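You operate a simulated robot arm through the tools that you are given. There is no shell and no other tool.

Carry out the task below with a simulated robot arm. There is one attempt and no reset: what you move stays moved.

TASK
Set the controls near the sawhorse table. At the end: the minutes dial is turned to 45; the switch with the orange knob is set to auto; the hours dial is turned to 12; the teal turntable is turned to 2; whatever was shut is shut again. Leave all else as you found it, and nothing knocked over.
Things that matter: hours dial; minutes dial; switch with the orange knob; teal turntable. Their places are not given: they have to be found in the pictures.

Only the result counts: the job must be done as asked and must still hold three seconds after the hand-in. Knocking over, shifting, dropping, spilling or breaking anything else fails it.

THE ROBOT
A 5-joint arm with a two-finger parallel gripper, fixed in place. Base frame: the origin is at the foot of the arm, x ahead of it, y to its left, z up; the work surface is at about z = 0. Units: m, degrees, N and s.
With the tool pointing down near the work surface it reaches from about 0.26 to 0.68 m from the base axis. Its first joint turns from -66.0 to 66.0 degrees. The tool tilts only in the upright plane through the base axis and itself; it spins freely about its own axis. Payload 2.9 kg.
The TCP is the grasp point between the finger pads, 0.03 m short of the fingertips. In the tool frame z runs along the fingers and y along their closing line. The gripper opens to 0.11 m. The fingers are 0.02 m wide and 0.01 m thick; the gripper's body (0.048 by 0.112 m) begins 0.055 m behind the TCP.
Orientation is told as [roll, pitch, yaw] about the base's x, y, z axes, in that order, counted from this pose: with the fingers straight down and closing along the base's y, the tool's x points along the base's -x, its y along +y and its z along -z.

THE INTERFACE
- The arm moves only by the tool arm_command. Its argument "plan" is a list of rows, each an object (a shift or turn left out is 0, a gripper value left out holds the last) with "delta_pos": the shift along the tool's x, y, z in units of 25 mm (1.0 is 25 mm), a list of three; "rot": the turn, a rotation vector about the tool's x, y, z in units of 5 degrees (1.0 is 5 degrees), a list of three. In form: [{"delta_pos": [x, y, z], "rot": [ax, ay, az]}, ...]. A call has 1 to 20 rows; each row shifts and turns the commanded pose from where the row before left it, along the tool's axes as they then stand. "hand" is the gripper command, from -1 (shut) to 1 (fully open), values between in proportion, set as the call begins (left out, the last holds). A call with a number of a shift or a turn outside -1 to 1 is refused whole. A row lasts 0.2 s, in which the tool goes at most 0.05 m and 8.6 degrees; a call with a longer step from one row to the next is refused whole, and so is a gripper value outside its range. A pose out of reach is approached as far as the arm can. The call stops where the force on the tool passes 40 N (or 10 N more than at its start, if that is more) or the arm is blocked; 0.2 s more then pass. Each finger travels about 0.108 m/s and halts on what it meets, pressing with about 21 N; the grip force reading is that of the motor and also rises with nothing between the fingers. The clock runs only during rows and for 0.2 s after the last one: add rows that do not move to give the fingers time. The reply holds the time, the measured pose of the TCP, the force on the tool along the base axes, the opening and the grip force, in the units named above and with some noise, with the torque about the TCP (base axes, N m) and any sound that the robot's microphone picked up.
- Cameras (640 x 400 px; columns grow to the right, rows downward): "scene" is fixed at [0.0268, -0.4437, 0.6097]; the picture's right is [0.84, -0.54, 0.00], its down [-0.28, -0.44, -0.85] and it looks along [0.46, 0.72, -0.52] (base axes); focal length 285 px, centre (320, 200). "wrist" rides on the gripper at [0.072, 0.017, -0.103] in the tool frame; the picture's right is [-0.23, 0.97, 0.00], its down [-0.76, -0.18, -0.62] and it looks along [-0.61, -0.14, 0.78] (tool axes); focal length 222 px, centre (320, 200).
- get_image(camera): a new picture of that camera. The clock stands still meanwhile.
- measure_at(camera, pixels): for up to 12 pixels [column, row] of the newest picture of that camera ("zoom" is the newest enlarged one), the place [x, y, z] in the base frame of the surface seen there, good to about 0.003 m. The clock stands still meanwhile.
- inspect(camera, box): a new picture of the part [left, top, right, bottom] of that camera's present view, enlarged. The clock stands still meanwhile.
- job_done(): hands the job in; it is judged then, once.

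Unless the task says otherwise, let go and move clear before handing in.

The tools are called after "Emit:" as name(argument=value, ...) on one line, values as JSON. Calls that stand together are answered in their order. arm_command: Moves the arm, as the interface text tells. Its arguments: {"type":"object","properties":{"plan":{"type":"array","items":{"type":"object","properties":{"delta_pos":{"type":"array","items":{"type":"number"}},"rot":{"type":"array","items":{"type":"number"}}}}},"hand":{"type":"number"}},"required":["plan"]} The other tools are called the same way: get_image (camera) takes a picture; measure_at (camera, pixels) gives the place of the surface under pixels of a picture; inspect (camera, box) takes an enlarged picture of a part of a camera's view; job_done () hands the job in.

At the start:

```text
clock: 0.0
ee_pos: [0.3324, -0.181, 0.4039]
tcp_rot: [0.0, 0.0, 0.0]
force: [0.3, 0.3, 0.1]
torque: [0.02, -0.01, 0.02]
grip_width: 0.1101
grip_force: 0.0
```

scene: 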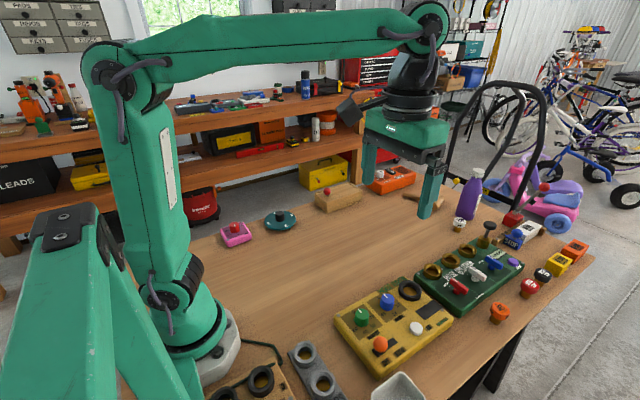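
wrist: 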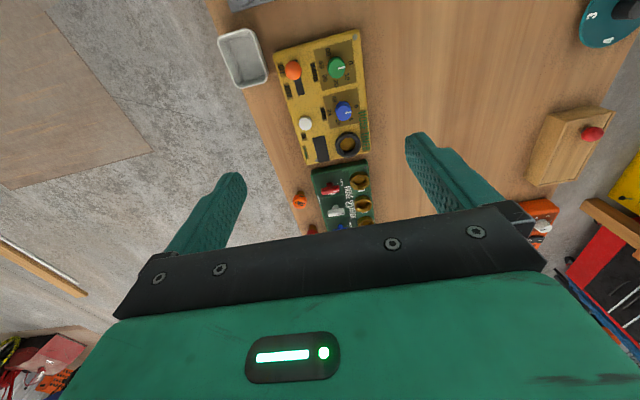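

The scene shows a yellow control panel around (393,325), a green panel at (470,275), and a teal turntable at (281,221). I'll enlarge these areas to identify the controls.

Emit:
inspect(camera="scene", box=[320, 260, 480, 380])

Emit:
inspect(camera="scene", box=[400, 200, 600, 330])

Emit:
inspect(camera="scene", box=[210, 170, 370, 260])

Emit:
inspect(camera="wrist", box=[210, 10, 410, 240])

Emit:
inspect(camera="wrist", box=[480, 0, 640, 260])

```text
3.33 times, centred on (400, 320) of scene
```

zoom: 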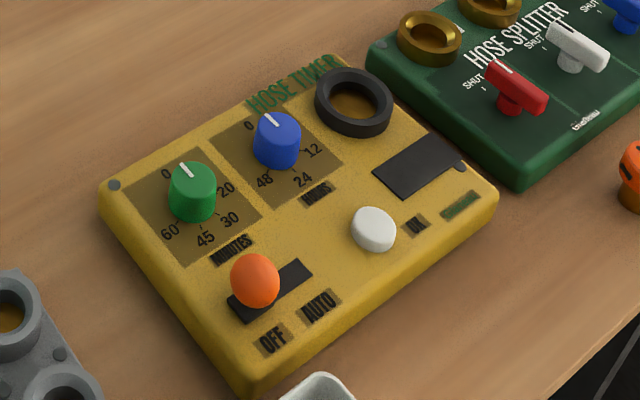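

```text
3.08 times, centred on (500, 265) of scene
```

zoom: 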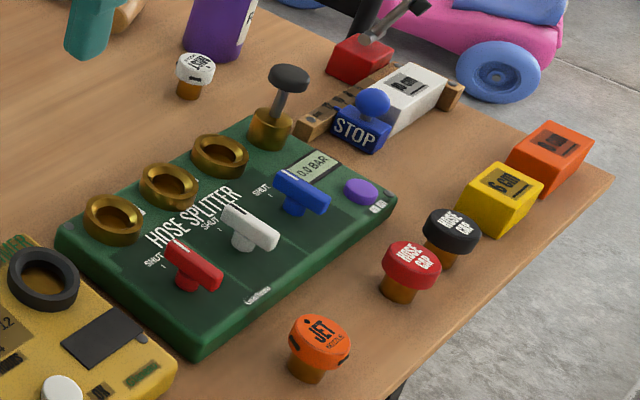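

```text
4.00 times, centred on (290, 215) of scene
```

zoom: 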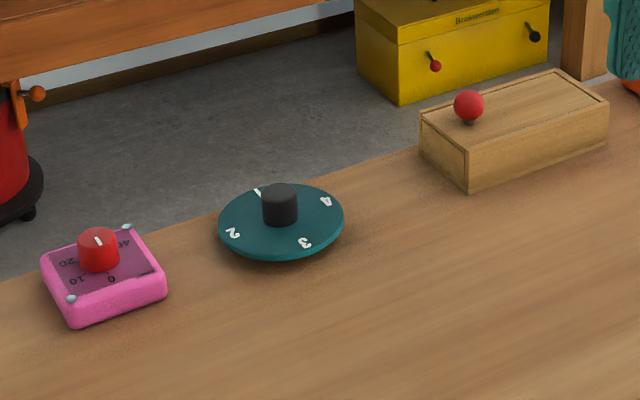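

```text
1.74 times, centred on (310, 125) of wrist
```

zoom: 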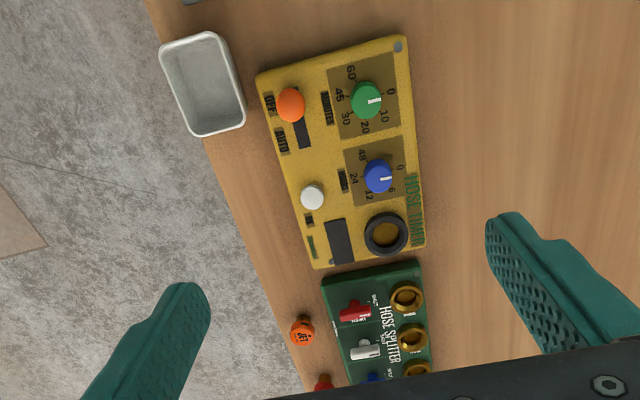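

```text
1.54 times, centred on (560, 130) of wrist
```

zoom: 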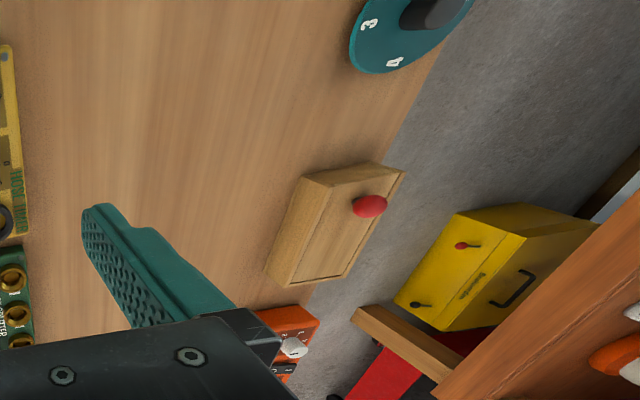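

All three dial/switch controls sit on the yellow "HOSE TIMER": green minutes dial, blue hours dial, orange slide switch (OFF/AUTO). I'll enlarge the turntable and measure key pixels.

Emit:
measure_at(camera="scene", pixels=[[281, 217], [281, 226], [264, 220], [296, 222], [361, 312], [386, 297], [380, 343], [417, 328], [235, 233], [335, 195], [347, 322], [440, 330]])

Emit:
inspect(camera="scene", box=[255, 200, 307, 242])

Emit:
inspect(camera="scene", box=[330, 280, 420, 350])

```text
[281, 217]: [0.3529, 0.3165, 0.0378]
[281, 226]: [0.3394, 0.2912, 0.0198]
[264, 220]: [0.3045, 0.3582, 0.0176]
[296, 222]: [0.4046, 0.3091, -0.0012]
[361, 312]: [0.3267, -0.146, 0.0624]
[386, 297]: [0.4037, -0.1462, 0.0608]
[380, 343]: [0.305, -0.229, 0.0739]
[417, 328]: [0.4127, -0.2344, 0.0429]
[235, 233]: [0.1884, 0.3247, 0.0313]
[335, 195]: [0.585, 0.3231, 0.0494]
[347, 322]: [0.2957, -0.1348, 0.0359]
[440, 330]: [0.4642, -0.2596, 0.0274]
```

```text
9.52 times, centred on (281, 221) of scene
```

zoom: 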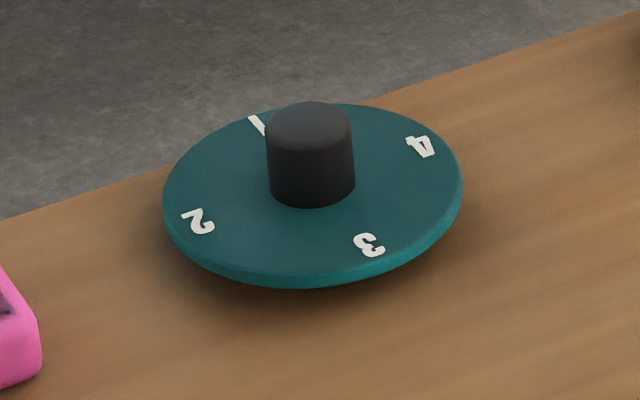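

```text
5.71 times, centred on (375, 315) of scene
```

zoom: 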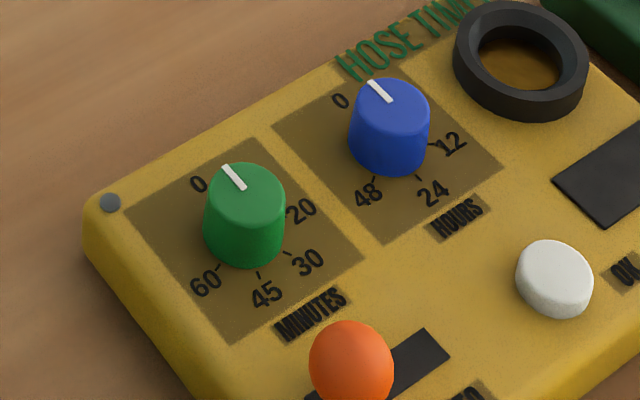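

The turntable (centre around (310,155) in the zoom) shows 1–4 on the disc but no pointer visible from here. I'll move the arm high over to that side to view it with the wrist camera.

Emit:
arm_command(plan=[{"delta_pos": [0.16, 1, 0.1]}, {"delta_pos": [0.16, 1, 0.1]}, {"delta_pos": [0.16, 1, 0.1]}, {"delta_pos": [0.16, 1, 0.1]}, {"delta_pos": [0.16, 1, 0.1]}, {"delta_pos": [0.16, 1, 0.1]}, {"delta_pos": [0.16, 1, 0.1]}, {"delta_pos": [0.16, 1, 0.1]}, {"delta_pos": [0.16, 1, 0.1]}, {"delta_pos": [0.16, 1, 0.1]}, {"delta_pos": [0.16, 1, 0.1]}, {"delta_pos": [0.16, 1, 0.1]}, {"delta_pos": [0.16, 1, 0.1]}, {"delta_pos": [0.16, 1, 0.1]}, {"delta_pos": [0.16, 1, 0.1]}, {"delta_pos": [0.16, 1, 0.1]}, {"delta_pos": [0.16, 1, 0.1]}, {"delta_pos": [0.16, 1, 0.1]}, {"delta_pos": [0.16, 1, 0.1]}, {"delta_pos": [0.16, 1, 0.1]}])

Emit:
get_image(camera="wrist")

Emit:
get_image(camera="scene")

```text
clock: 4.2
ee_pos: [0.2524, 0.3191, 0.3534]
tcp_rot: [-0.1, 0.0, 0.0]
force: [0.7, -0.9, 0.7]
torque: [0.01, 0.01, 0.03]
grip_width: 0.1101
grip_force: 0.1
```

```text
taken
```

wrist: 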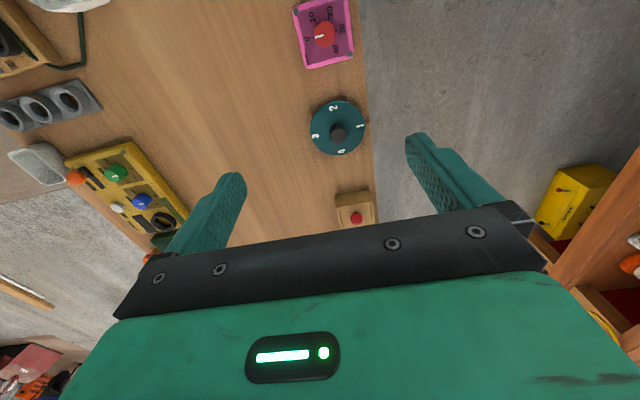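

```text
taken
```

scene: 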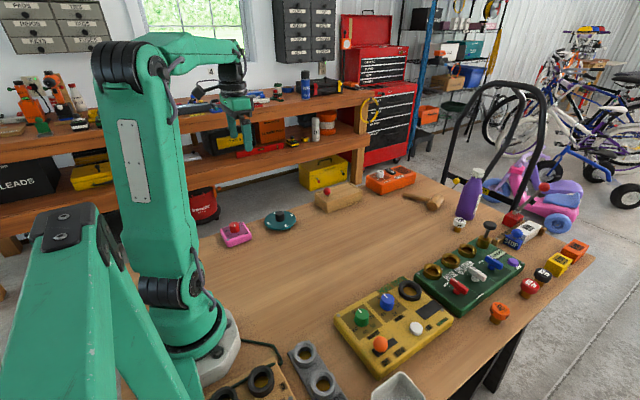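

Emit:
inspect(camera="wrist", box=[288, 84, 388, 174])

Emit:
inspect(camera="wrist", box=[60, 130, 190, 240])

```text
4.44 times, centred on (338, 129) of wrist
```

zoom: 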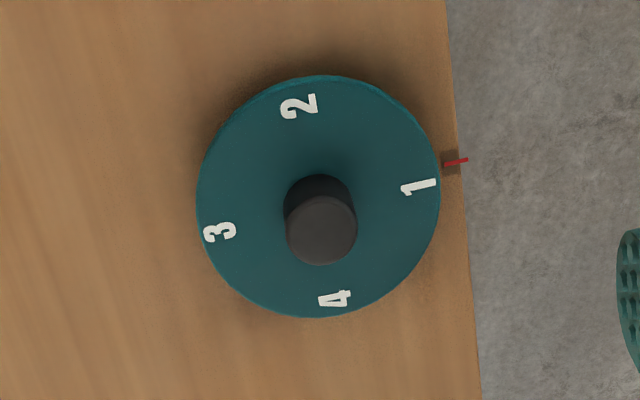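

```text
3.64 times, centred on (125, 185) of wrist
```

zoom: 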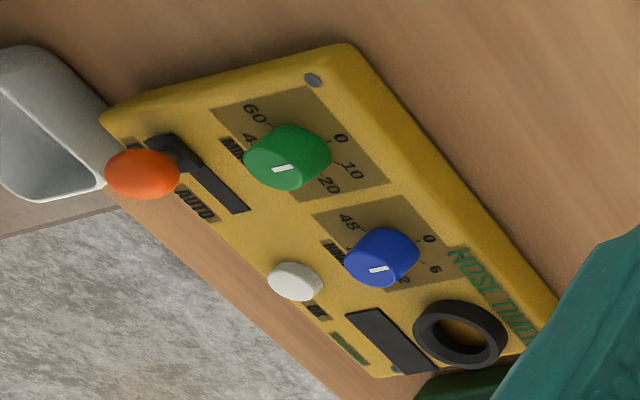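

A red pointer mark lies at zoom pixel (456,161) in the first enlargement, by the "1". I'll re-enlarge the turntable and measure the numerals, pointer and knob.

Emit:
inspect(camera="wrist", box=[288, 84, 388, 174])

Emit:
measure_at(camera="zoom", pixels=[[419, 186], [298, 106], [220, 231], [334, 299], [448, 162], [462, 160], [321, 228], [321, 262], [321, 75], [196, 198], [441, 200], [321, 318]])

```text
4.44 times, centred on (338, 129) of wrist
```

zoom: 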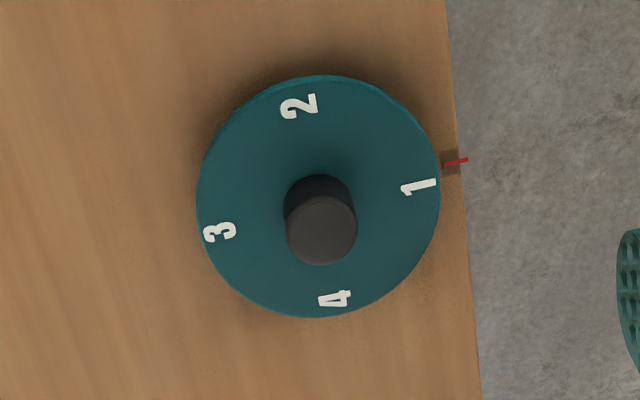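

```text
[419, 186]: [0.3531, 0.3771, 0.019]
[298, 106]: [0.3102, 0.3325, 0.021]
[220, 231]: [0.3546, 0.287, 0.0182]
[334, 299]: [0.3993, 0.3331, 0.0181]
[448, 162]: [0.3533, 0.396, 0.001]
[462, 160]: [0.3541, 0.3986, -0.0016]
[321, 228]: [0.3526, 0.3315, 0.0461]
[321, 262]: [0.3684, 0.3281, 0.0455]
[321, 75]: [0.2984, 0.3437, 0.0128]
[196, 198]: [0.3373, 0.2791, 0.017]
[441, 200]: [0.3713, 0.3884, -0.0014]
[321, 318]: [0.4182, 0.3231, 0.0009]
```

Turntable centre is about (0.354, 0.332); "1" is at +y facing the red pointer at (0.353, 0.397), and "2" is toward -x, so a 90° clockwise turn (seen from above) is needed. I'll move over the knob at z≈0.15 with the fingers partly open.

Emit:
arm_command(plan=[{"delta_pos": [-0.4064, 0.0516, 0.8136]}, {"delta_pos": [-0.4064, 0.0516, 0.8136]}, {"delta_pos": [-0.4064, 0.0516, 0.8136]}, {"delta_pos": [-0.4064, 0.0516, 0.8136]}, {"delta_pos": [-0.4064, 0.0516, 0.8136]}, {"delta_pos": [-0.4064, 0.0516, 0.8136]}, {"delta_pos": [-0.4064, 0.0516, 0.8136]}, {"delta_pos": [-0.4064, 0.0516, 0.8136]}, {"delta_pos": [-0.4064, 0.0516, 0.8136]}, {"delta_pos": [-0.4064, 0.0516, 0.8136]}], hand=0.3)

Emit:
get_image(camera="wrist")

Emit:
inspect(camera="scene", box=[210, 130, 370, 260])

```text
clock: 6.4
ee_pos: [0.3562, 0.3327, 0.1515]
tcp_rot: [0.1, 0.0, 0.1]
force: [0.1, -0.7, -0.6]
torque: [-0.01, -0.04, -0.02]
grip_width: 0.0715
grip_force: 0.0
```

```text
taken
```

wrist: 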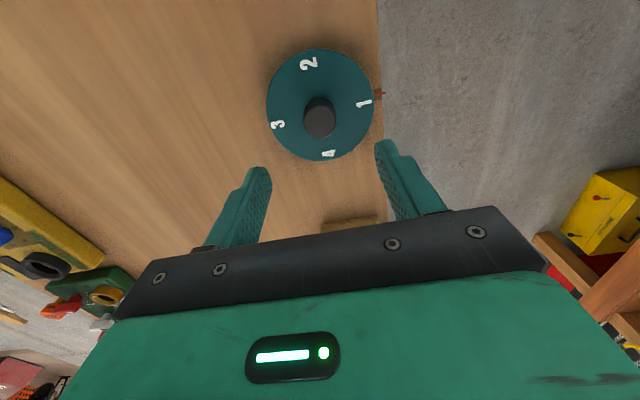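

```text
3.08 times, centred on (290, 195) of scene
```

zoom: 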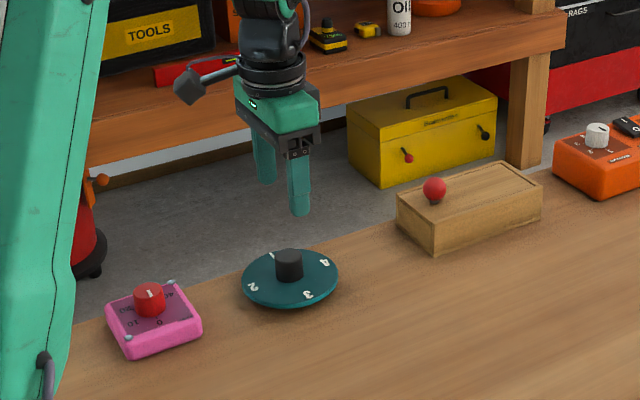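

Emit:
inspect(camera="wrist", box=[250, 40, 400, 170])

Emit:
measure_at(camera="wrist", pixels=[[319, 122], [319, 110], [306, 119], [334, 118], [320, 135], [364, 104], [310, 63], [278, 125], [328, 153], [380, 93], [320, 100]])

```text
3.08 times, centred on (325, 105) of wrist
```

zoom: 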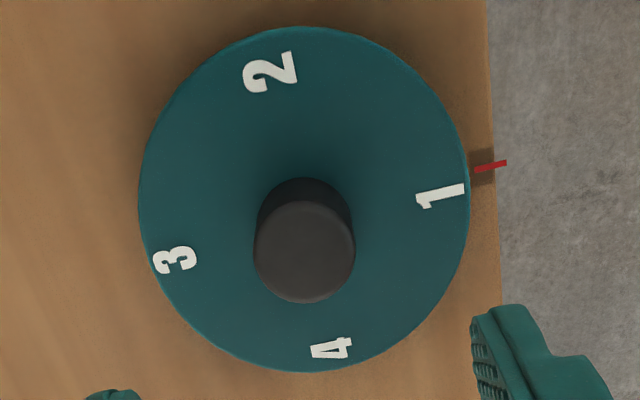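

```text
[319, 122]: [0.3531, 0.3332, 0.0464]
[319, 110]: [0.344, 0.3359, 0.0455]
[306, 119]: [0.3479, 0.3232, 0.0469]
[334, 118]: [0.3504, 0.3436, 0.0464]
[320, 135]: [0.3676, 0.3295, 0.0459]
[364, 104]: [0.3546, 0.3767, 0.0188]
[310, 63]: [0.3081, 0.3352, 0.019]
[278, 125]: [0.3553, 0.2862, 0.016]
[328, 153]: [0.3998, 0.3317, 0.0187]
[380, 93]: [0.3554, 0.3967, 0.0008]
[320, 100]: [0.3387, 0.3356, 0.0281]
```

The knob centre reads about (0.355, 0.333, top 0.046), right under the TCP. I'll descend to z≈0.055 and then close.

Emit:
arm_command(plan=[{"delta_pos": [0.04, 0, 0.64]}, {"delta_pos": [0, 0, 0.64]}, {"delta_pos": [0, 0, 0.64]}, {"delta_pos": [0, 0, 0.64]}, {"delta_pos": [0, 0, 0.64]}, {"delta_pos": [0, 0, 0.64]}, {"delta_pos": [0, 0, 0]}])

Emit:
inspect(camera="scene", box=[230, 160, 340, 250])

Emit:
get_image(camera="wrist")

```text
clock: 8.0
ee_pos: [0.3541, 0.3309, 0.0559]
tcp_rot: [0.0, 0.0, 0.0]
force: [0.1, -0.8, -0.8]
torque: [0.0, 0.02, -0.01]
grip_width: 0.0715
grip_force: 0.1
```

```text
4.44 times, centred on (285, 205) of scene
```

zoom: 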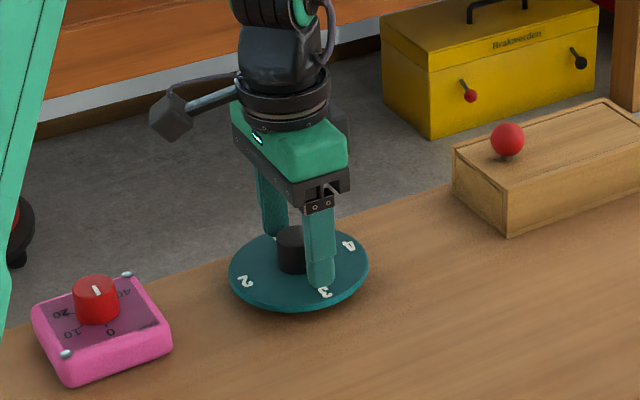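

```text
taken
```

wrist: 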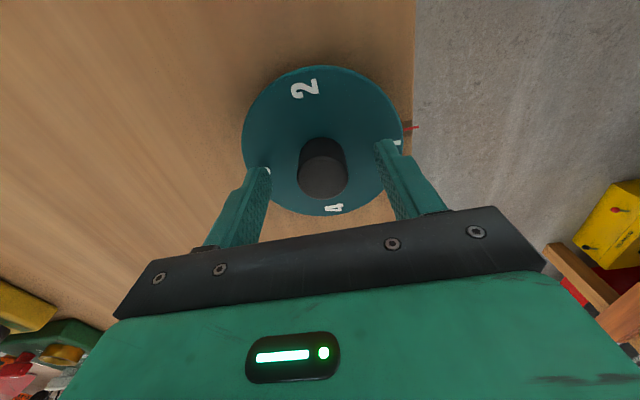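

The fingers straddle the knob (wrist pixel (323,168)). I'll close on it with idle rows.

Emit:
arm_command(plan=[{}, {}, {}, {}], hand=-1)

```text
clock: 9.0
ee_pos: [0.3544, 0.3313, 0.055]
tcp_rot: [0.1, -0.1, 0.0]
force: [0.6, 25.7, -13.6]
torque: [0.69, 0.13, 0.01]
grip_width: 0.0315
grip_force: 44.3
```

The grip is on (0.0315 m) but with a 26 N sideways reading in +y, so the hand is slightly off centre. I'll nudge +y about 1.5 mm to relieve it.

Emit:
arm_command(plan=[{"delta_pos": [0, 0.06, 0]}, {}])

```text
clock: 9.6
ee_pos: [0.3556, 0.3322, 0.0559]
tcp_rot: [0.0, 0.0, 0.0]
force: [3.1, 8.8, -7.3]
torque: [0.41, -0.59, 0.01]
grip_width: 0.0312
grip_force: 44.7
```

Force dropped to 9 N. I'll nudge a little more and begin the clockwise turn (+ about tool z), first 30°.

Emit:
arm_command(plan=[{"delta_pos": [0, 0.025, 0]}, {"rot": [0, 0, 1]}, {"rot": [0, 0, 1]}, {"rot": [0, 0, 1]}, {"rot": [0, 0, 1]}, {"rot": [0, 0, 1]}, {"rot": [0, 0, 1]}, {}])

Emit:
get_image(camera="wrist")

Emit:
inspect(camera="scene", box=[230, 160, 340, 250])

```text
clock: 10.8
ee_pos: [0.3553, 0.3316, 0.0565]
tcp_rot: [-0.1, 0.0, -19.8]
force: [-0.2, -1.3, 1.1]
torque: [0.0, -0.16, -0.03]
grip_width: 0.0309
grip_force: 44.8
stopped in row 6: the force on the tool passed its limit at 41 N (the readings are from after the stop); the commanded pose is now the measured one
```

```text
taken
```

wrist: 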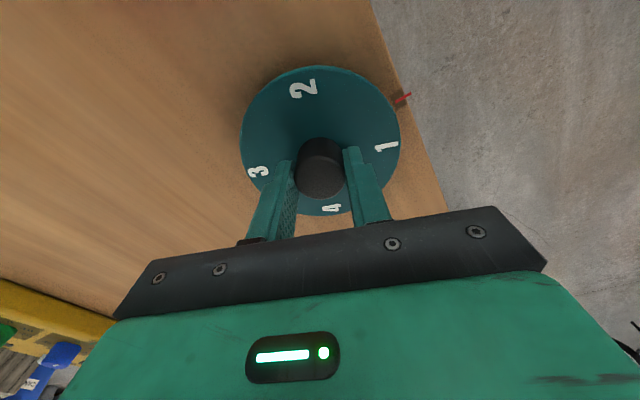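

```text
4.44 times, centred on (285, 205) of scene
```

zoom: 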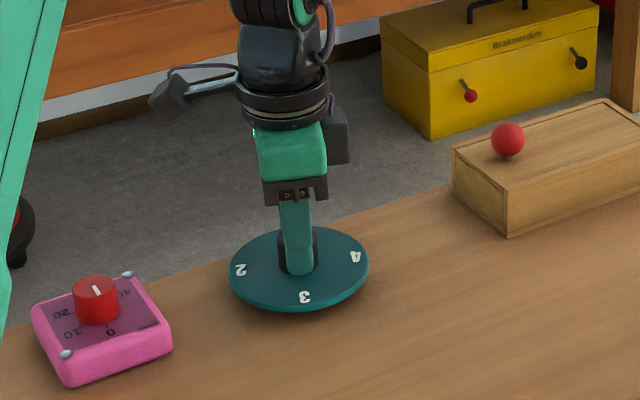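

The disc turned with the tool to about 20° (clockwise, as wanted) before the side-force limit tripped; forces are now near zero. I'll continue in shorter steps, checking forces.

Emit:
arm_command(plan=[{"rot": [0, 0, 0.6]}, {"rot": [0, 0, 0.6]}, {"rot": [0, 0, 0.6]}, {"rot": [0, 0, 0.6]}])

```text
clock: 11.8
ee_pos: [0.3553, 0.3307, 0.0551]
tcp_rot: [-0.1, 0.1, -31.7]
force: [-1.9, -4.3, -2.9]
torque: [-0.16, 0.06, 0.0]
grip_width: 0.0312
grip_force: 45.1
```

Emit:
arm_command(plan=[{"rot": [0, 0, 0.6]}, {"rot": [0, 0, 0.6]}, {"rot": [0, 0, 0.6]}, {"rot": [0, 0, 0.6]}, {"rot": [0, 0, 0.6]}, {"rot": [0, 0, 0.6]}])

```text
clock: 13.2
ee_pos: [0.355, 0.3311, 0.0541]
tcp_rot: [0.0, 0.0, -49.8]
force: [1.0, -11.7, -3.6]
torque: [-0.51, 0.11, 0.01]
grip_width: 0.0313
grip_force: 44.7
```

At -49.8° with a mild -12 N in y; I'll relieve that by under a millimetre and continue turning.

Emit:
arm_command(plan=[{"delta_pos": [-0.02, -0.018, 0], "rot": [0, 0, 0.5]}, {"rot": [0, 0, 0.6]}, {"rot": [0, 0, 0.6]}, {"rot": [0, 0, 0.6]}, {"rot": [0, 0, 0.6]}, {"rot": [0, 0, 0.6]}])

```text
clock: 14.6
ee_pos: [0.3544, 0.3318, 0.0546]
tcp_rot: [0.0, 0.0, -67.3]
force: [-7.8, 6.7, 0.2]
torque: [0.62, 0.12, 0.0]
grip_width: 0.0313
grip_force: 44.6
```

At -67°, forces are small. I'll continue to about -86° and look at the result.

Emit:
arm_command(plan=[{"delta_pos": [0.02, -0.008, 0], "rot": [0, 0, 0.6]}, {"rot": [0, 0, 0.6]}, {"rot": [0, 0, 0.6]}, {"rot": [0, 0, 0.6]}, {"rot": [0, 0, 0.6]}, {"rot": [0, 0, 0.6]}])

Emit:
get_image(camera="wrist")

Emit:
inspect(camera="scene", box=[230, 160, 340, 250])

```text
clock: 16.0
ee_pos: [0.3554, 0.3326, 0.0554]
tcp_rot: [0.2, 0.0, -85.4]
force: [13.7, 4.1, -10.6]
torque: [-0.44, -0.22, -0.01]
grip_width: 0.031
grip_force: 44.8
```

```text
taken
```

wrist: 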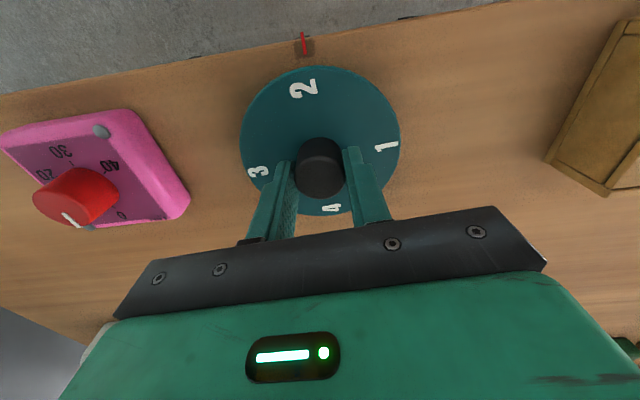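

```text
4.44 times, centred on (285, 205) of scene
```

zoom: 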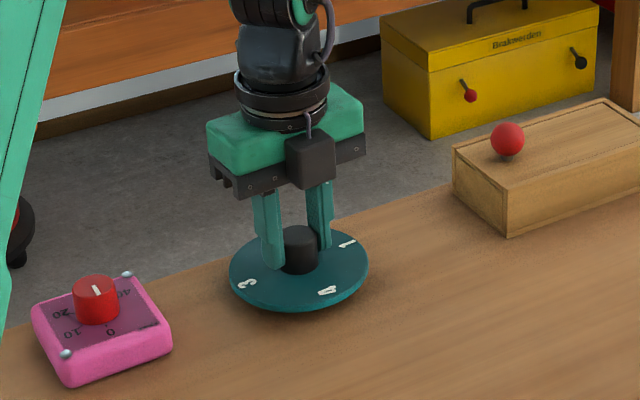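

The "2" at wrist (303,88) is now nearly lined up with the red pointer at (305,43). I'll measure it exactly.

Emit:
measure_at(camera="wrist", pixels=[[303, 88], [386, 147], [258, 172], [331, 209], [305, 48], [305, 40], [318, 180], [318, 150]])

Emit:
inspect(camera="wrist", box=[230, 20, 420, 230])

```text
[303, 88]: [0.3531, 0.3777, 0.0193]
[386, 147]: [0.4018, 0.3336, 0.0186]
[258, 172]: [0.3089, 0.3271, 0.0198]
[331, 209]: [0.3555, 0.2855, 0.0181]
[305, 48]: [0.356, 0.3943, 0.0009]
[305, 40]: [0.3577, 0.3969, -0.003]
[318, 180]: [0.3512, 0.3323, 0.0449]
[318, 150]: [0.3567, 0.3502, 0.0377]
```

```text
1.90 times, centred on (325, 125) of wrist
```

zoom: 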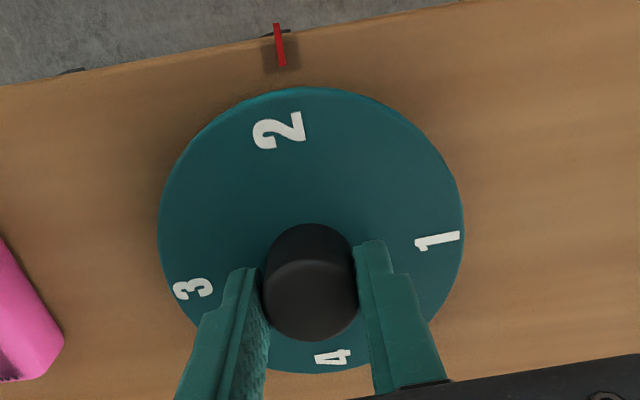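

Measured: "2" is about 2–5° short of the pointer direction. I'll turn the last 4.4°.

Emit:
arm_command(plan=[{"delta_pos": [0, 0.025, 0], "rot": [0, 0, 0.45]}, {"rot": [0, 0, 0.45]}, {}])

Emit:
get_image(camera="wrist")

Emit:
measure_at(camera="wrist", pixels=[[303, 88], [386, 147], [258, 172], [331, 209]])

```text
clock: 16.8
ee_pos: [0.3558, 0.3329, 0.0558]
tcp_rot: [0.1, 0.0, -89.7]
force: [5.9, 8.4, -8.3]
torque: [0.44, -0.22, 0.02]
grip_width: 0.0312
grip_force: 45.0
```

```text
taken
```

wrist: 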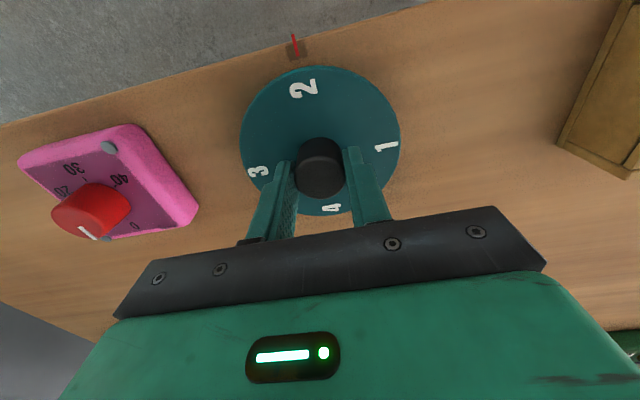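

```text
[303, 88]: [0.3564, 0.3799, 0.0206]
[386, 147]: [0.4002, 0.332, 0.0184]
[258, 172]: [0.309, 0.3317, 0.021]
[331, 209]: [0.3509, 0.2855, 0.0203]
```

"2" now lines up with the pointer. I'll release and rise clear, then verify.

Emit:
arm_command(plan=[{}, {}, {}], hand=0.3)

Emit:
arm_command(plan=[{"delta_pos": [0, 0, -0.7]}, {"delta_pos": [0, 0, -0.9]}, {"delta_pos": [0, 0, -0.9]}, {"delta_pos": [0, 0, -0.9]}, {"delta_pos": [0, 0, -0.9]}, {"delta_pos": [0, 0, -0.9]}])

Emit:
get_image(camera="wrist")

```text
clock: 17.6
ee_pos: [0.3553, 0.3315, 0.056]
tcp_rot: [-0.2, -0.1, -89.8]
force: [-0.2, 0.7, -0.3]
torque: [0.01, 0.0, 0.0]
grip_width: 0.0716
grip_force: 0.1
```

```text
clock: 19.0
ee_pos: [0.3529, 0.3329, 0.1841]
tcp_rot: [-0.1, 0.0, -89.8]
force: [0.8, -0.1, 0.0]
torque: [-0.01, -0.02, 0.0]
grip_width: 0.0714
grip_force: 0.0
```

```text
taken
```

wrist: 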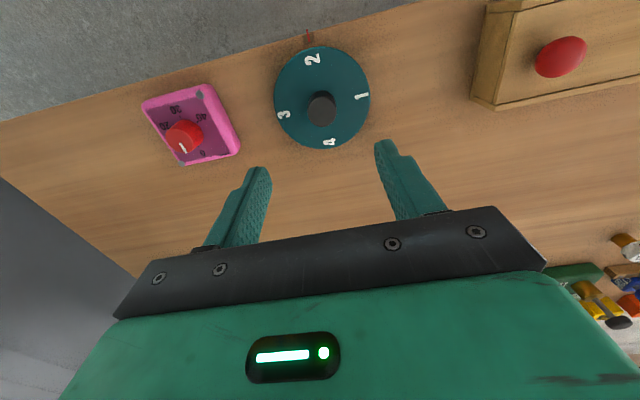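

Emit:
inspect(camera="wrist", box=[260, 20, 390, 160])

Emit:
measure_at(camera="wrist", pixels=[[312, 59], [362, 96], [283, 114], [330, 142], [309, 42], [321, 108]])

Emit:
inspect(camera="wrist", box=[130, 70, 250, 170])

```text
2.86 times, centred on (325, 90) of wrist
```

zoom: 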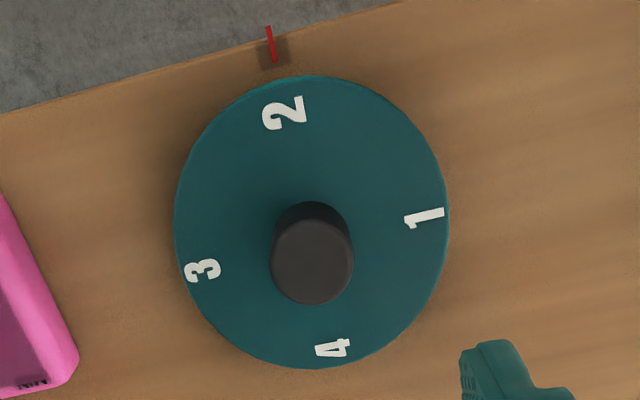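

```text
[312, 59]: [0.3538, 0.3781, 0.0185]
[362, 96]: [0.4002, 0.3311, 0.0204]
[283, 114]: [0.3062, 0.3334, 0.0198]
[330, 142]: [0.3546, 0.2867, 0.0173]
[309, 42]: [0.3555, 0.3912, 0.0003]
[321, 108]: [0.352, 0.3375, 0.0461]
```

```text
4.00 times, centred on (190, 120) of wrist
```

zoom: 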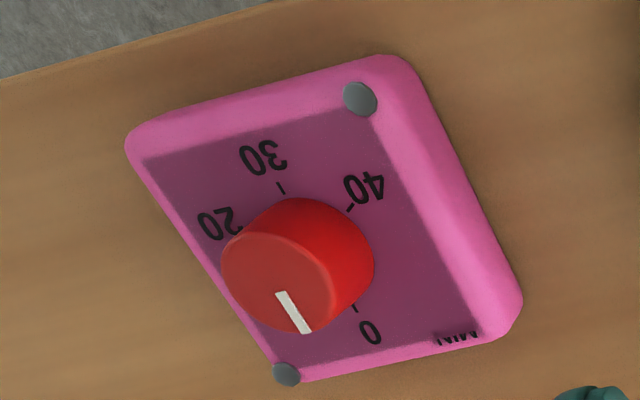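

The turntable reads 2 at the pointer (2 at (0.3538,0.3781), pointer at x≈0.3555); the pink timer only has 0–40 and isn't the minutes dial. I'll rotate the hand back while rising, then travel to the hose timer.

Emit:
arm_command(plan=[{"delta_pos": [0, 0, -0.26], "rot": [0, 0, -1]}, {"delta_pos": [0, 0, -0.26], "rot": [0, 0, -1]}, {"delta_pos": [0, 0, -0.26], "rot": [0, 0, -1]}, {"delta_pos": [0, 0, -0.26], "rot": [0, 0, -1]}, {"delta_pos": [0, 0, -0.26], "rot": [0, 0, -1]}, {"delta_pos": [0, 0, -0.26], "rot": [0, 0, -1]}, {"delta_pos": [0, 0, -0.26], "rot": [0, 0, -1]}, {"delta_pos": [0, 0, -0.26], "rot": [0, 0, -1]}, {"delta_pos": [0, 0, -0.26], "rot": [0, 0, -1]}, {"delta_pos": [0, 0, -0.26], "rot": [0, 0, -1]}, {"delta_pos": [0, 0, -0.26], "rot": [0, 0, -1]}, {"delta_pos": [0, 0, -0.26], "rot": [0, 0, -1]}, {"delta_pos": [0, 0, -0.26], "rot": [0, 0, -1]}, {"delta_pos": [0, 0, -0.26], "rot": [0, 0, -1]}, {"delta_pos": [0, 0, -0.26], "rot": [0, 0, -1]}, {"delta_pos": [0, 0, -0.26], "rot": [0, 0, -1]}, {"delta_pos": [0, 0, -0.26], "rot": [0, 0, -1]}, {"delta_pos": [0, 0, -0.26], "rot": [0, 0, -0.96]}])

Emit:
arm_command(plan=[{"delta_pos": [0.15, -1, 0]}, {"delta_pos": [0.15, -1, 0]}, {"delta_pos": [0.15, -1, 0]}, {"delta_pos": [0.15, -1, 0]}, {"delta_pos": [0.15, -1, 0]}, {"delta_pos": [0.15, -1, 0]}, {"delta_pos": [0.15, -1, 0]}, {"delta_pos": [0.15, -1, 0]}, {"delta_pos": [0.15, -1, 0]}, {"delta_pos": [0.15, -1, 0]}, {"delta_pos": [0.15, -1, 0]}, {"delta_pos": [0.15, -1, 0]}, {"delta_pos": [0.15, -1, 0]}, {"delta_pos": [0.15, -1, 0]}, {"delta_pos": [0.15, -1, 0]}, {"delta_pos": [0.15, -1, 0]}, {"delta_pos": [0.15, -1, 0]}, {"delta_pos": [0.15, -1, 0]}, {"delta_pos": [0.15, -0.6, 0]}])

Emit:
get_image(camera="wrist")

```text
clock: 22.8
ee_pos: [0.353, 0.3345, 0.3032]
tcp_rot: [-0.1, 0.1, 0.1]
force: [-0.1, 0.7, 0.5]
torque: [0.0, 0.02, 0.01]
grip_width: 0.0716
grip_force: 0.0
```

```text
clock: 26.8
ee_pos: [0.284, -0.1354, 0.3044]
tcp_rot: [0.0, 0.1, 0.0]
force: [0.2, -0.8, -0.8]
torque: [-0.02, -0.03, -0.01]
grip_width: 0.0715
grip_force: 0.0
```

```text
taken
```

wrist: 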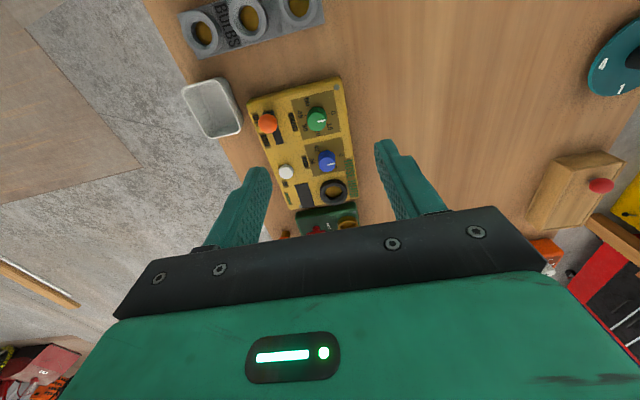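

The panel is at wrist (250–355, 78–210). I'll enlarge and measure the dials, tick marks and switch slot.

Emit:
inspect(camera="wrist", box=[240, 70, 360, 215])

Emit:
inspect(camera="wrist", box=[285, 85, 355, 180])

```text
2.76 times, centred on (300, 142) of wrist
```

zoom: 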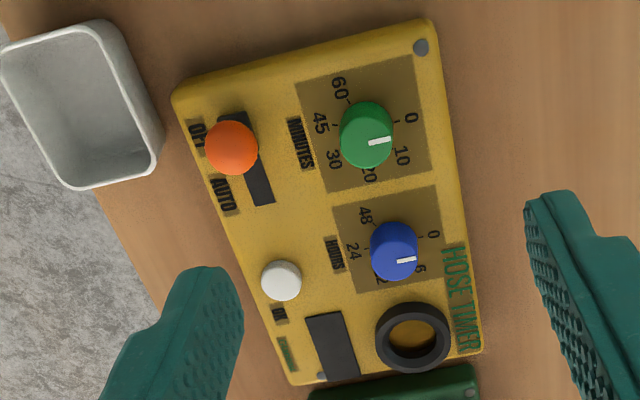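

```text
4.21 times, centred on (320, 132) of wrist
```

zoom: 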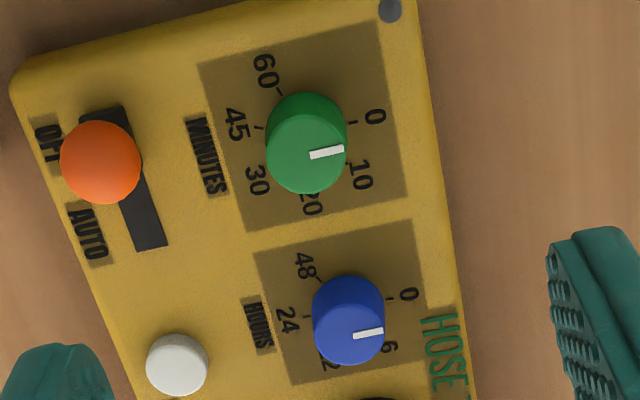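

Now measure the tick marks, labels and the knob tops in the newest zoom.

Emit:
measure_at(camera="zoom", pixels=[[353, 122], [262, 127], [280, 92], [308, 160], [376, 117], [236, 123], [265, 68], [362, 174], [258, 180], [311, 203], [316, 155], [340, 151]])

Emit:
measure_at(camera="zoom", pixels=[[390, 297], [306, 317], [319, 280], [409, 294], [305, 266], [285, 321], [389, 347], [330, 358], [345, 330], [356, 335], [381, 332], [345, 300]])

Emit:
measure_at(camera="zoom", pixels=[[100, 160], [100, 135], [120, 112], [150, 240], [48, 143], [88, 232], [178, 365], [20, 80], [400, 12], [205, 155], [180, 60], [250, 350]])

```text
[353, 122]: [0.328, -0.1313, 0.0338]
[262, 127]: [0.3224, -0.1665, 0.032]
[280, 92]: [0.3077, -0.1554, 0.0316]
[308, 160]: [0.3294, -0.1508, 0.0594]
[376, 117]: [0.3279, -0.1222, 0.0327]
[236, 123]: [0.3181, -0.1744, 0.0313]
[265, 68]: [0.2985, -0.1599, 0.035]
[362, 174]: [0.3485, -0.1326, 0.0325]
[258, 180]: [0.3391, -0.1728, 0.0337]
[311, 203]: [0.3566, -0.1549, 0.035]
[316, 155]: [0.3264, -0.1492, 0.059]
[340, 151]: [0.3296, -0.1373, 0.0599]
```

```text
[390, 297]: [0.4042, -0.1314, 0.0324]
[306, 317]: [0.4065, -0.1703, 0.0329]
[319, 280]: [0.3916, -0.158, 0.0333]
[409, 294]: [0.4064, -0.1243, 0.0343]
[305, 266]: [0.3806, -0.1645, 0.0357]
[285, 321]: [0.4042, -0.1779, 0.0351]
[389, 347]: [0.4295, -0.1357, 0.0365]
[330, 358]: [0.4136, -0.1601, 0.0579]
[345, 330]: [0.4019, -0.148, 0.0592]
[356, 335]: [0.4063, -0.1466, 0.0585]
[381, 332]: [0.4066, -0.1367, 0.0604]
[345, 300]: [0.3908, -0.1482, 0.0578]
```

```text
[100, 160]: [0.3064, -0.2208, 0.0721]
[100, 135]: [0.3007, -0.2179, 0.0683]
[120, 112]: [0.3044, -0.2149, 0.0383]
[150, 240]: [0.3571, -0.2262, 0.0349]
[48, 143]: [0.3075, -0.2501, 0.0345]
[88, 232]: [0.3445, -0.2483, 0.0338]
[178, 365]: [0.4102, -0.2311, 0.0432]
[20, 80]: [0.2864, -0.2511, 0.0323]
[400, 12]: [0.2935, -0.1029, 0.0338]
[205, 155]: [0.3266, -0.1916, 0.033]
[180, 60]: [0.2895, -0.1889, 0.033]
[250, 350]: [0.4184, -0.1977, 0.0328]
```

Panel top is at z≈0.033, green dial near (0.327,-0.149), blue near (0.404,-0.148), orange knob near (0.305,-0.22). I need a closer look at the tick angles, so I'll lower to z≈0.16 above the panel.

Emit:
arm_command(plan=[{"delta_pos": [-0.24, -0.097, 0.963]}, {"delta_pos": [-0.24, -0.097, 0.963]}, {"delta_pos": [-0.24, -0.097, 0.963]}, {"delta_pos": [-0.24, -0.097, 0.963]}, {"delta_pos": [-0.24, -0.097, 0.963]}, {"delta_pos": [-0.24, -0.097, 0.963]}])

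Emit:
get_image(camera="wrist")

Emit:
inspect(camera="wrist", box=[270, 60, 390, 220])

```text
clock: 28.2
ee_pos: [0.3217, -0.1464, 0.1568]
tcp_rot: [0.0, 0.0, -0.1]
force: [-0.8, -0.1, 0.4]
torque: [0.0, 0.02, 0.02]
grip_width: 0.0716
grip_force: 0.1
```

```text
taken
```

wrist: 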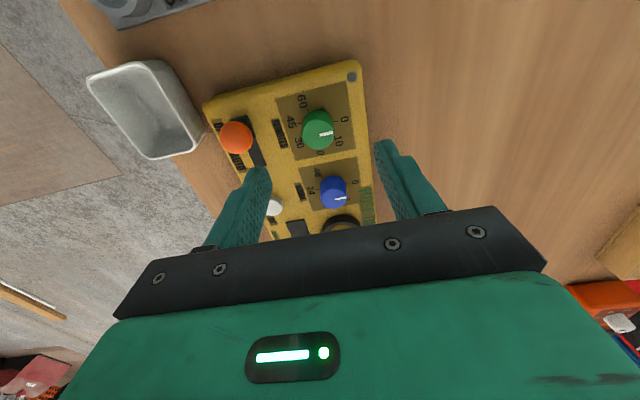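

```text
2.50 times, centred on (330, 140) of wrist
```

zoom: 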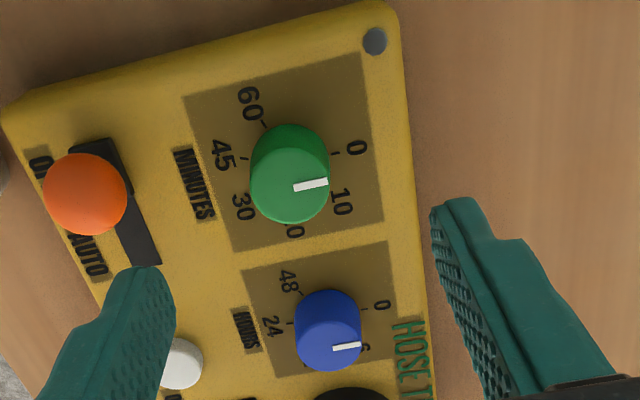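

Measure printed frame corners around the dials (zoom (183,98), (357,53), (383,220), (228,252)) and ticks to get the panel's orientation.

Emit:
measure_at(camera="zoom", pixels=[[184, 98], [358, 54], [382, 220], [229, 251], [242, 270], [386, 241], [334, 152], [245, 158], [264, 126], [292, 232], [354, 148], [220, 155]])

Emit:
measure_at(camera="zoom", pixels=[[290, 195], [292, 160], [258, 190], [327, 188], [290, 218], [328, 345], [328, 365], [302, 345], [357, 345], [328, 320], [382, 306], [291, 323]])

```text
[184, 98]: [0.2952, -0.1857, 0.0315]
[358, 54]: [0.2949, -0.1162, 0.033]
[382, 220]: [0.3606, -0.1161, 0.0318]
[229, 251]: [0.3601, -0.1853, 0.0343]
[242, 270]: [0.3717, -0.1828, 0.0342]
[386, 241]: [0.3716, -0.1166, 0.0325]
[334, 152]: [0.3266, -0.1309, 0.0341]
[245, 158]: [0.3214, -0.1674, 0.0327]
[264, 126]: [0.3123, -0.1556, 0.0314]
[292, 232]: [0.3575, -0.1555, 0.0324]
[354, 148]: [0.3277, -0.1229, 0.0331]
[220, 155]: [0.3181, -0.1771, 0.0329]
```

```text
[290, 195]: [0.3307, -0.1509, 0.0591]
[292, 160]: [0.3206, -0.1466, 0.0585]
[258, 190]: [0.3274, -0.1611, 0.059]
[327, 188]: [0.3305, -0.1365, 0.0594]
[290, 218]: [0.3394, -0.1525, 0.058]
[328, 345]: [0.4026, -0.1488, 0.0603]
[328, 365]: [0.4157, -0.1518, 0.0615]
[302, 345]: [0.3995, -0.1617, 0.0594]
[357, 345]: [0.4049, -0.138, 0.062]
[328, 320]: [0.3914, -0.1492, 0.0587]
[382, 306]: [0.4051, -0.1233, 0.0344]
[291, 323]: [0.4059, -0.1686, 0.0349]
```

The panel is axis-aligned; green frame centre (0.3277,-0.151), ticks spaced 50° clockwise from 0 at +y, so 45 is 200° clockwise; blue spaced 60°, so 12 is 120° clockwise. Let me zoom in on the current pointer lines and on the black ring near the blue dial.

Emit:
inspect(camera="wrist", box=[295, 100, 351, 150])

Emit:
measure_at(camera="zoom", pixels=[[283, 185], [320, 190], [370, 182], [420, 175], [275, 130], [170, 210], [275, 310], [390, 235]])

Emit:
inspect(camera="scene", box=[340, 265, 440, 350])

```text
8.00 times, centred on (323, 125) of wrist
```

zoom: 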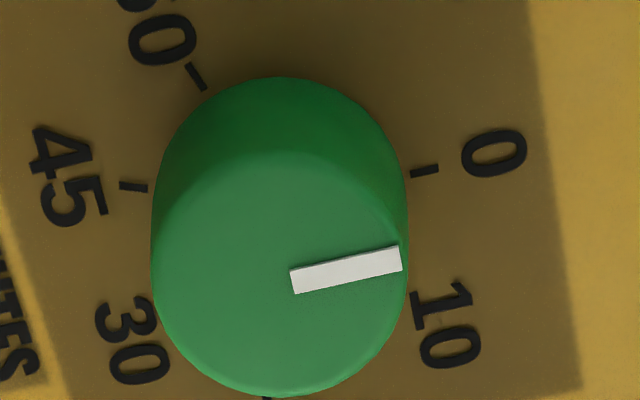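

```text
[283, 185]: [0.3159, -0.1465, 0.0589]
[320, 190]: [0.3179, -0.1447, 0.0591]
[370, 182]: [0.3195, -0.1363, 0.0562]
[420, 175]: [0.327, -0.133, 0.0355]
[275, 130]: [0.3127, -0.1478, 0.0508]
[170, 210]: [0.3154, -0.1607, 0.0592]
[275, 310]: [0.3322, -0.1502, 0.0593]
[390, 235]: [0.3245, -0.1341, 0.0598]
```

```text
4.71 times, centred on (390, 308) of scene
```

zoom: 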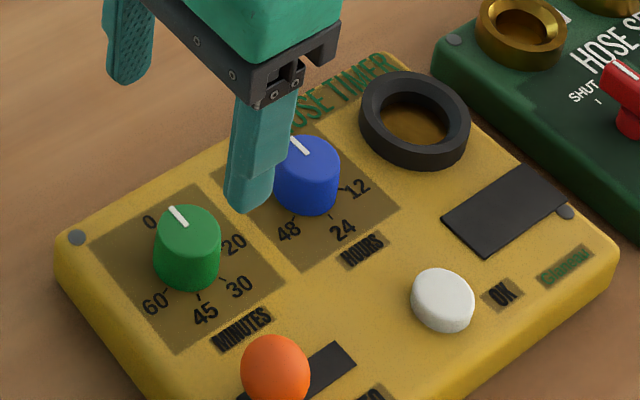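

The green pointer line (zoom (297,280)→(400,258)) points at 0 (+y), and the blue likewise. I'll centre above the green dial at (0.3277,-0.149), narrow the opening, and descend to TCP z≈0.068 (5 mm off the panel).

Emit:
arm_command(plan=[{"delta_pos": [-0.24, -0.1, 0]}, {"delta_pos": [0, 0, 0.71]}, {"delta_pos": [0, 0, 0.71]}, {"delta_pos": [0, 0, 0.71]}, {"delta_pos": [0, 0, 0.71]}, {"delta_pos": [0, 0, 0.71]}, {}], hand=0)

Emit:
get_image(camera="wrist")

Emit:
inspect(camera="scene", box=[330, 235, 440, 350])

```text
clock: 29.8
ee_pos: [0.324, -0.1523, 0.069]
tcp_rot: [0.0, -0.1, -0.1]
force: [0.6, -1.0, -1.0]
torque: [0.01, -0.03, 0.01]
grip_width: 0.0551
grip_force: 0.0
```

```text
taken
```

wrist: 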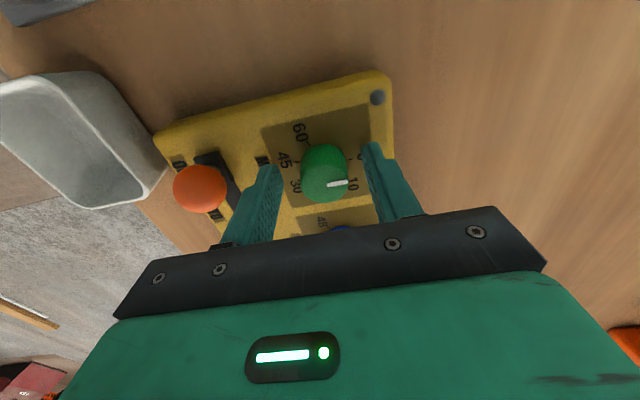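

```text
3.48 times, centred on (385, 292) of scene
```

zoom: 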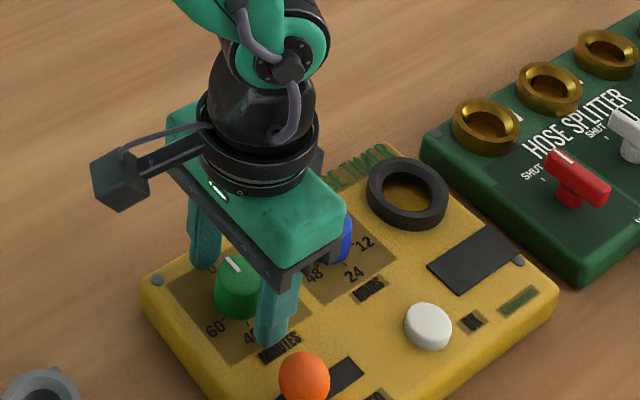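

The reading of (0.324,-0.1523) differs a little from the command; I'll take an idle reading to average out noise before closing.

Emit:
arm_command(plan=[{}])

Emit:
arm_command(plan=[{}])

Emit:
measure_at(camera="wrist", pixels=[[304, 180], [346, 172], [324, 180], [324, 200], [324, 162], [270, 215], [378, 190], [268, 172], [373, 150]])

```text
clock: 30.2
ee_pos: [0.3232, -0.152, 0.0694]
tcp_rot: [0.1, 0.1, 0.1]
force: [0.1, -0.6, 0.5]
torque: [-0.01, 0.0, 0.02]
grip_width: 0.0549
grip_force: 0.1
```

```text
clock: 30.6
ee_pos: [0.3242, -0.1522, 0.0694]
tcp_rot: [0.0, 0.0, 0.1]
force: [0.3, 0.4, -0.4]
torque: [0.0, 0.02, 0.01]
grip_width: 0.0549
grip_force: 0.0
```

```text
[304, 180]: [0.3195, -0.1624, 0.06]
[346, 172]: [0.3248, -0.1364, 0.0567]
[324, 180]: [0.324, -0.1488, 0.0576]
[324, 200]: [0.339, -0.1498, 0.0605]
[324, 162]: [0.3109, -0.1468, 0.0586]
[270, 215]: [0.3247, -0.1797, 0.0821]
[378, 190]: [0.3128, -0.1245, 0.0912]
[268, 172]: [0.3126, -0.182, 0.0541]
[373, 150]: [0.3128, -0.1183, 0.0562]
```

Readings consistently say the TCP is at (0.3237,-0.152); the dial centre is about (0.327,-0.149). I'll shift +3.5 mm x, +3 mm y, then check.

Emit:
arm_command(plan=[{"delta_pos": [-0.14, 0.12, 0]}, {}])

Emit:
get_image(camera="wrist")

Emit:
inspect(camera="wrist", box=[250, 120, 400, 230])

```text
clock: 31.2
ee_pos: [0.3278, -0.1477, 0.0699]
tcp_rot: [0.1, 0.1, 0.0]
force: [0.5, -0.2, -0.5]
torque: [0.0, -0.01, -0.01]
grip_width: 0.0549
grip_force: 0.1
```

```text
taken
```

wrist: 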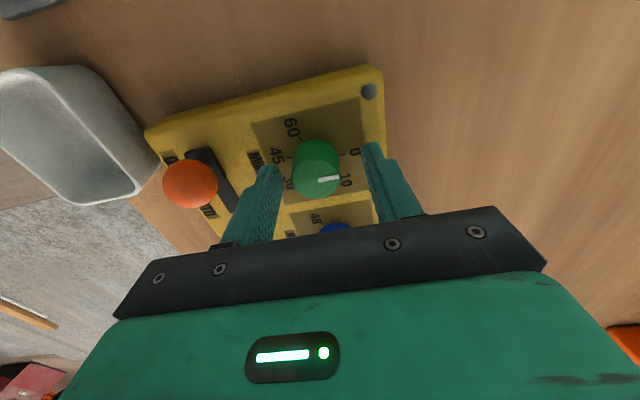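

```text
3.64 times, centred on (325, 175) of wrist
```

zoom: 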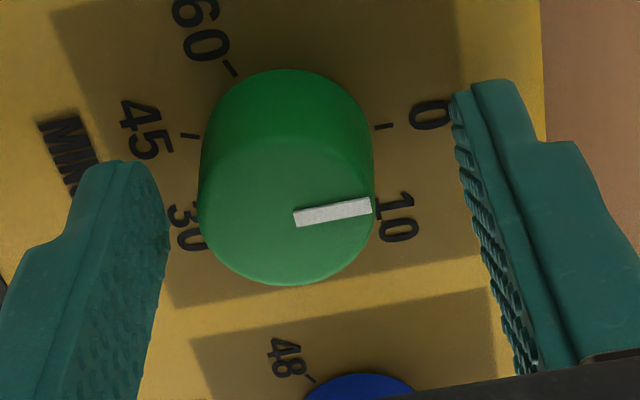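

The dial appears about 2 mm to -y of the TCP and 1 mm to -x. I'll shift by that and close on it.

Emit:
arm_command(plan=[{"delta_pos": [0.05, -0.07, 0.04]}, {}])

Emit:
arm_command(plan=[{}, {}, {}], hand=-1)

```text
clock: 31.8
ee_pos: [0.3268, -0.1479, 0.0679]
tcp_rot: [0.0, 0.0, -0.1]
force: [0.9, -0.4, -0.2]
torque: [0.01, 0.02, -0.02]
grip_width: 0.055
grip_force: 0.0
```

```text
clock: 32.6
ee_pos: [0.3266, -0.1502, 0.0674]
tcp_rot: [0.0, -0.1, -0.1]
force: [-7.3, -32.6, -9.6]
torque: [-0.94, 0.17, -0.09]
grip_width: 0.031
grip_force: 45.1
```

Gripped (0.031 m) with -33 N in y: I'll relieve by shifting about 2.5 mm to -y.

Emit:
arm_command(plan=[{"delta_pos": [0.02, -0.06, 0]}, {"delta_pos": [0, -0.04, 0]}, {}])

```text
clock: 33.4
ee_pos: [0.3259, -0.1496, 0.067]
tcp_rot: [0.0, 0.0, 0.1]
force: [15.3, 7.8, -22.3]
torque: [0.14, -0.87, -0.25]
grip_width: 0.0311
grip_force: 45.2
```

Now +15 N in x and -22 N in z; a small relief move (+0.8 mm x, 1 mm down).

Emit:
arm_command(plan=[{"delta_pos": [-0.03, 0.02, 0.04]}, {}])

```text
clock: 34.0
ee_pos: [0.328, -0.1503, 0.0671]
tcp_rot: [0.1, 0.2, 0.2]
force: [1.8, 18.9, 7.6]
torque: [0.49, -0.46, -0.09]
grip_width: 0.0312
grip_force: 45.0
```

Forces are moderate (+19 N y). I'll nudge +y and begin turning clockwise.

Emit:
arm_command(plan=[{"delta_pos": [0, 0.05, 0]}, {"rot": [0, 0, 0.5]}, {"rot": [0, 0, 0.5]}, {"rot": [0, 0, 0.5]}, {"rot": [0, 0, 0.5]}])

```text
clock: 35.3
ee_pos: [0.3274, -0.1496, 0.0676]
tcp_rot: [0.0, 0.1, -10.1]
force: [-1.2, -1.4, 3.3]
torque: [-0.13, -0.18, 0.0]
grip_width: 0.0311
grip_force: 44.8
stopped in row 5: the force on the tool passed its limit at 41 N (the readings are from after the stop); the commanded pose is now the measured one
```

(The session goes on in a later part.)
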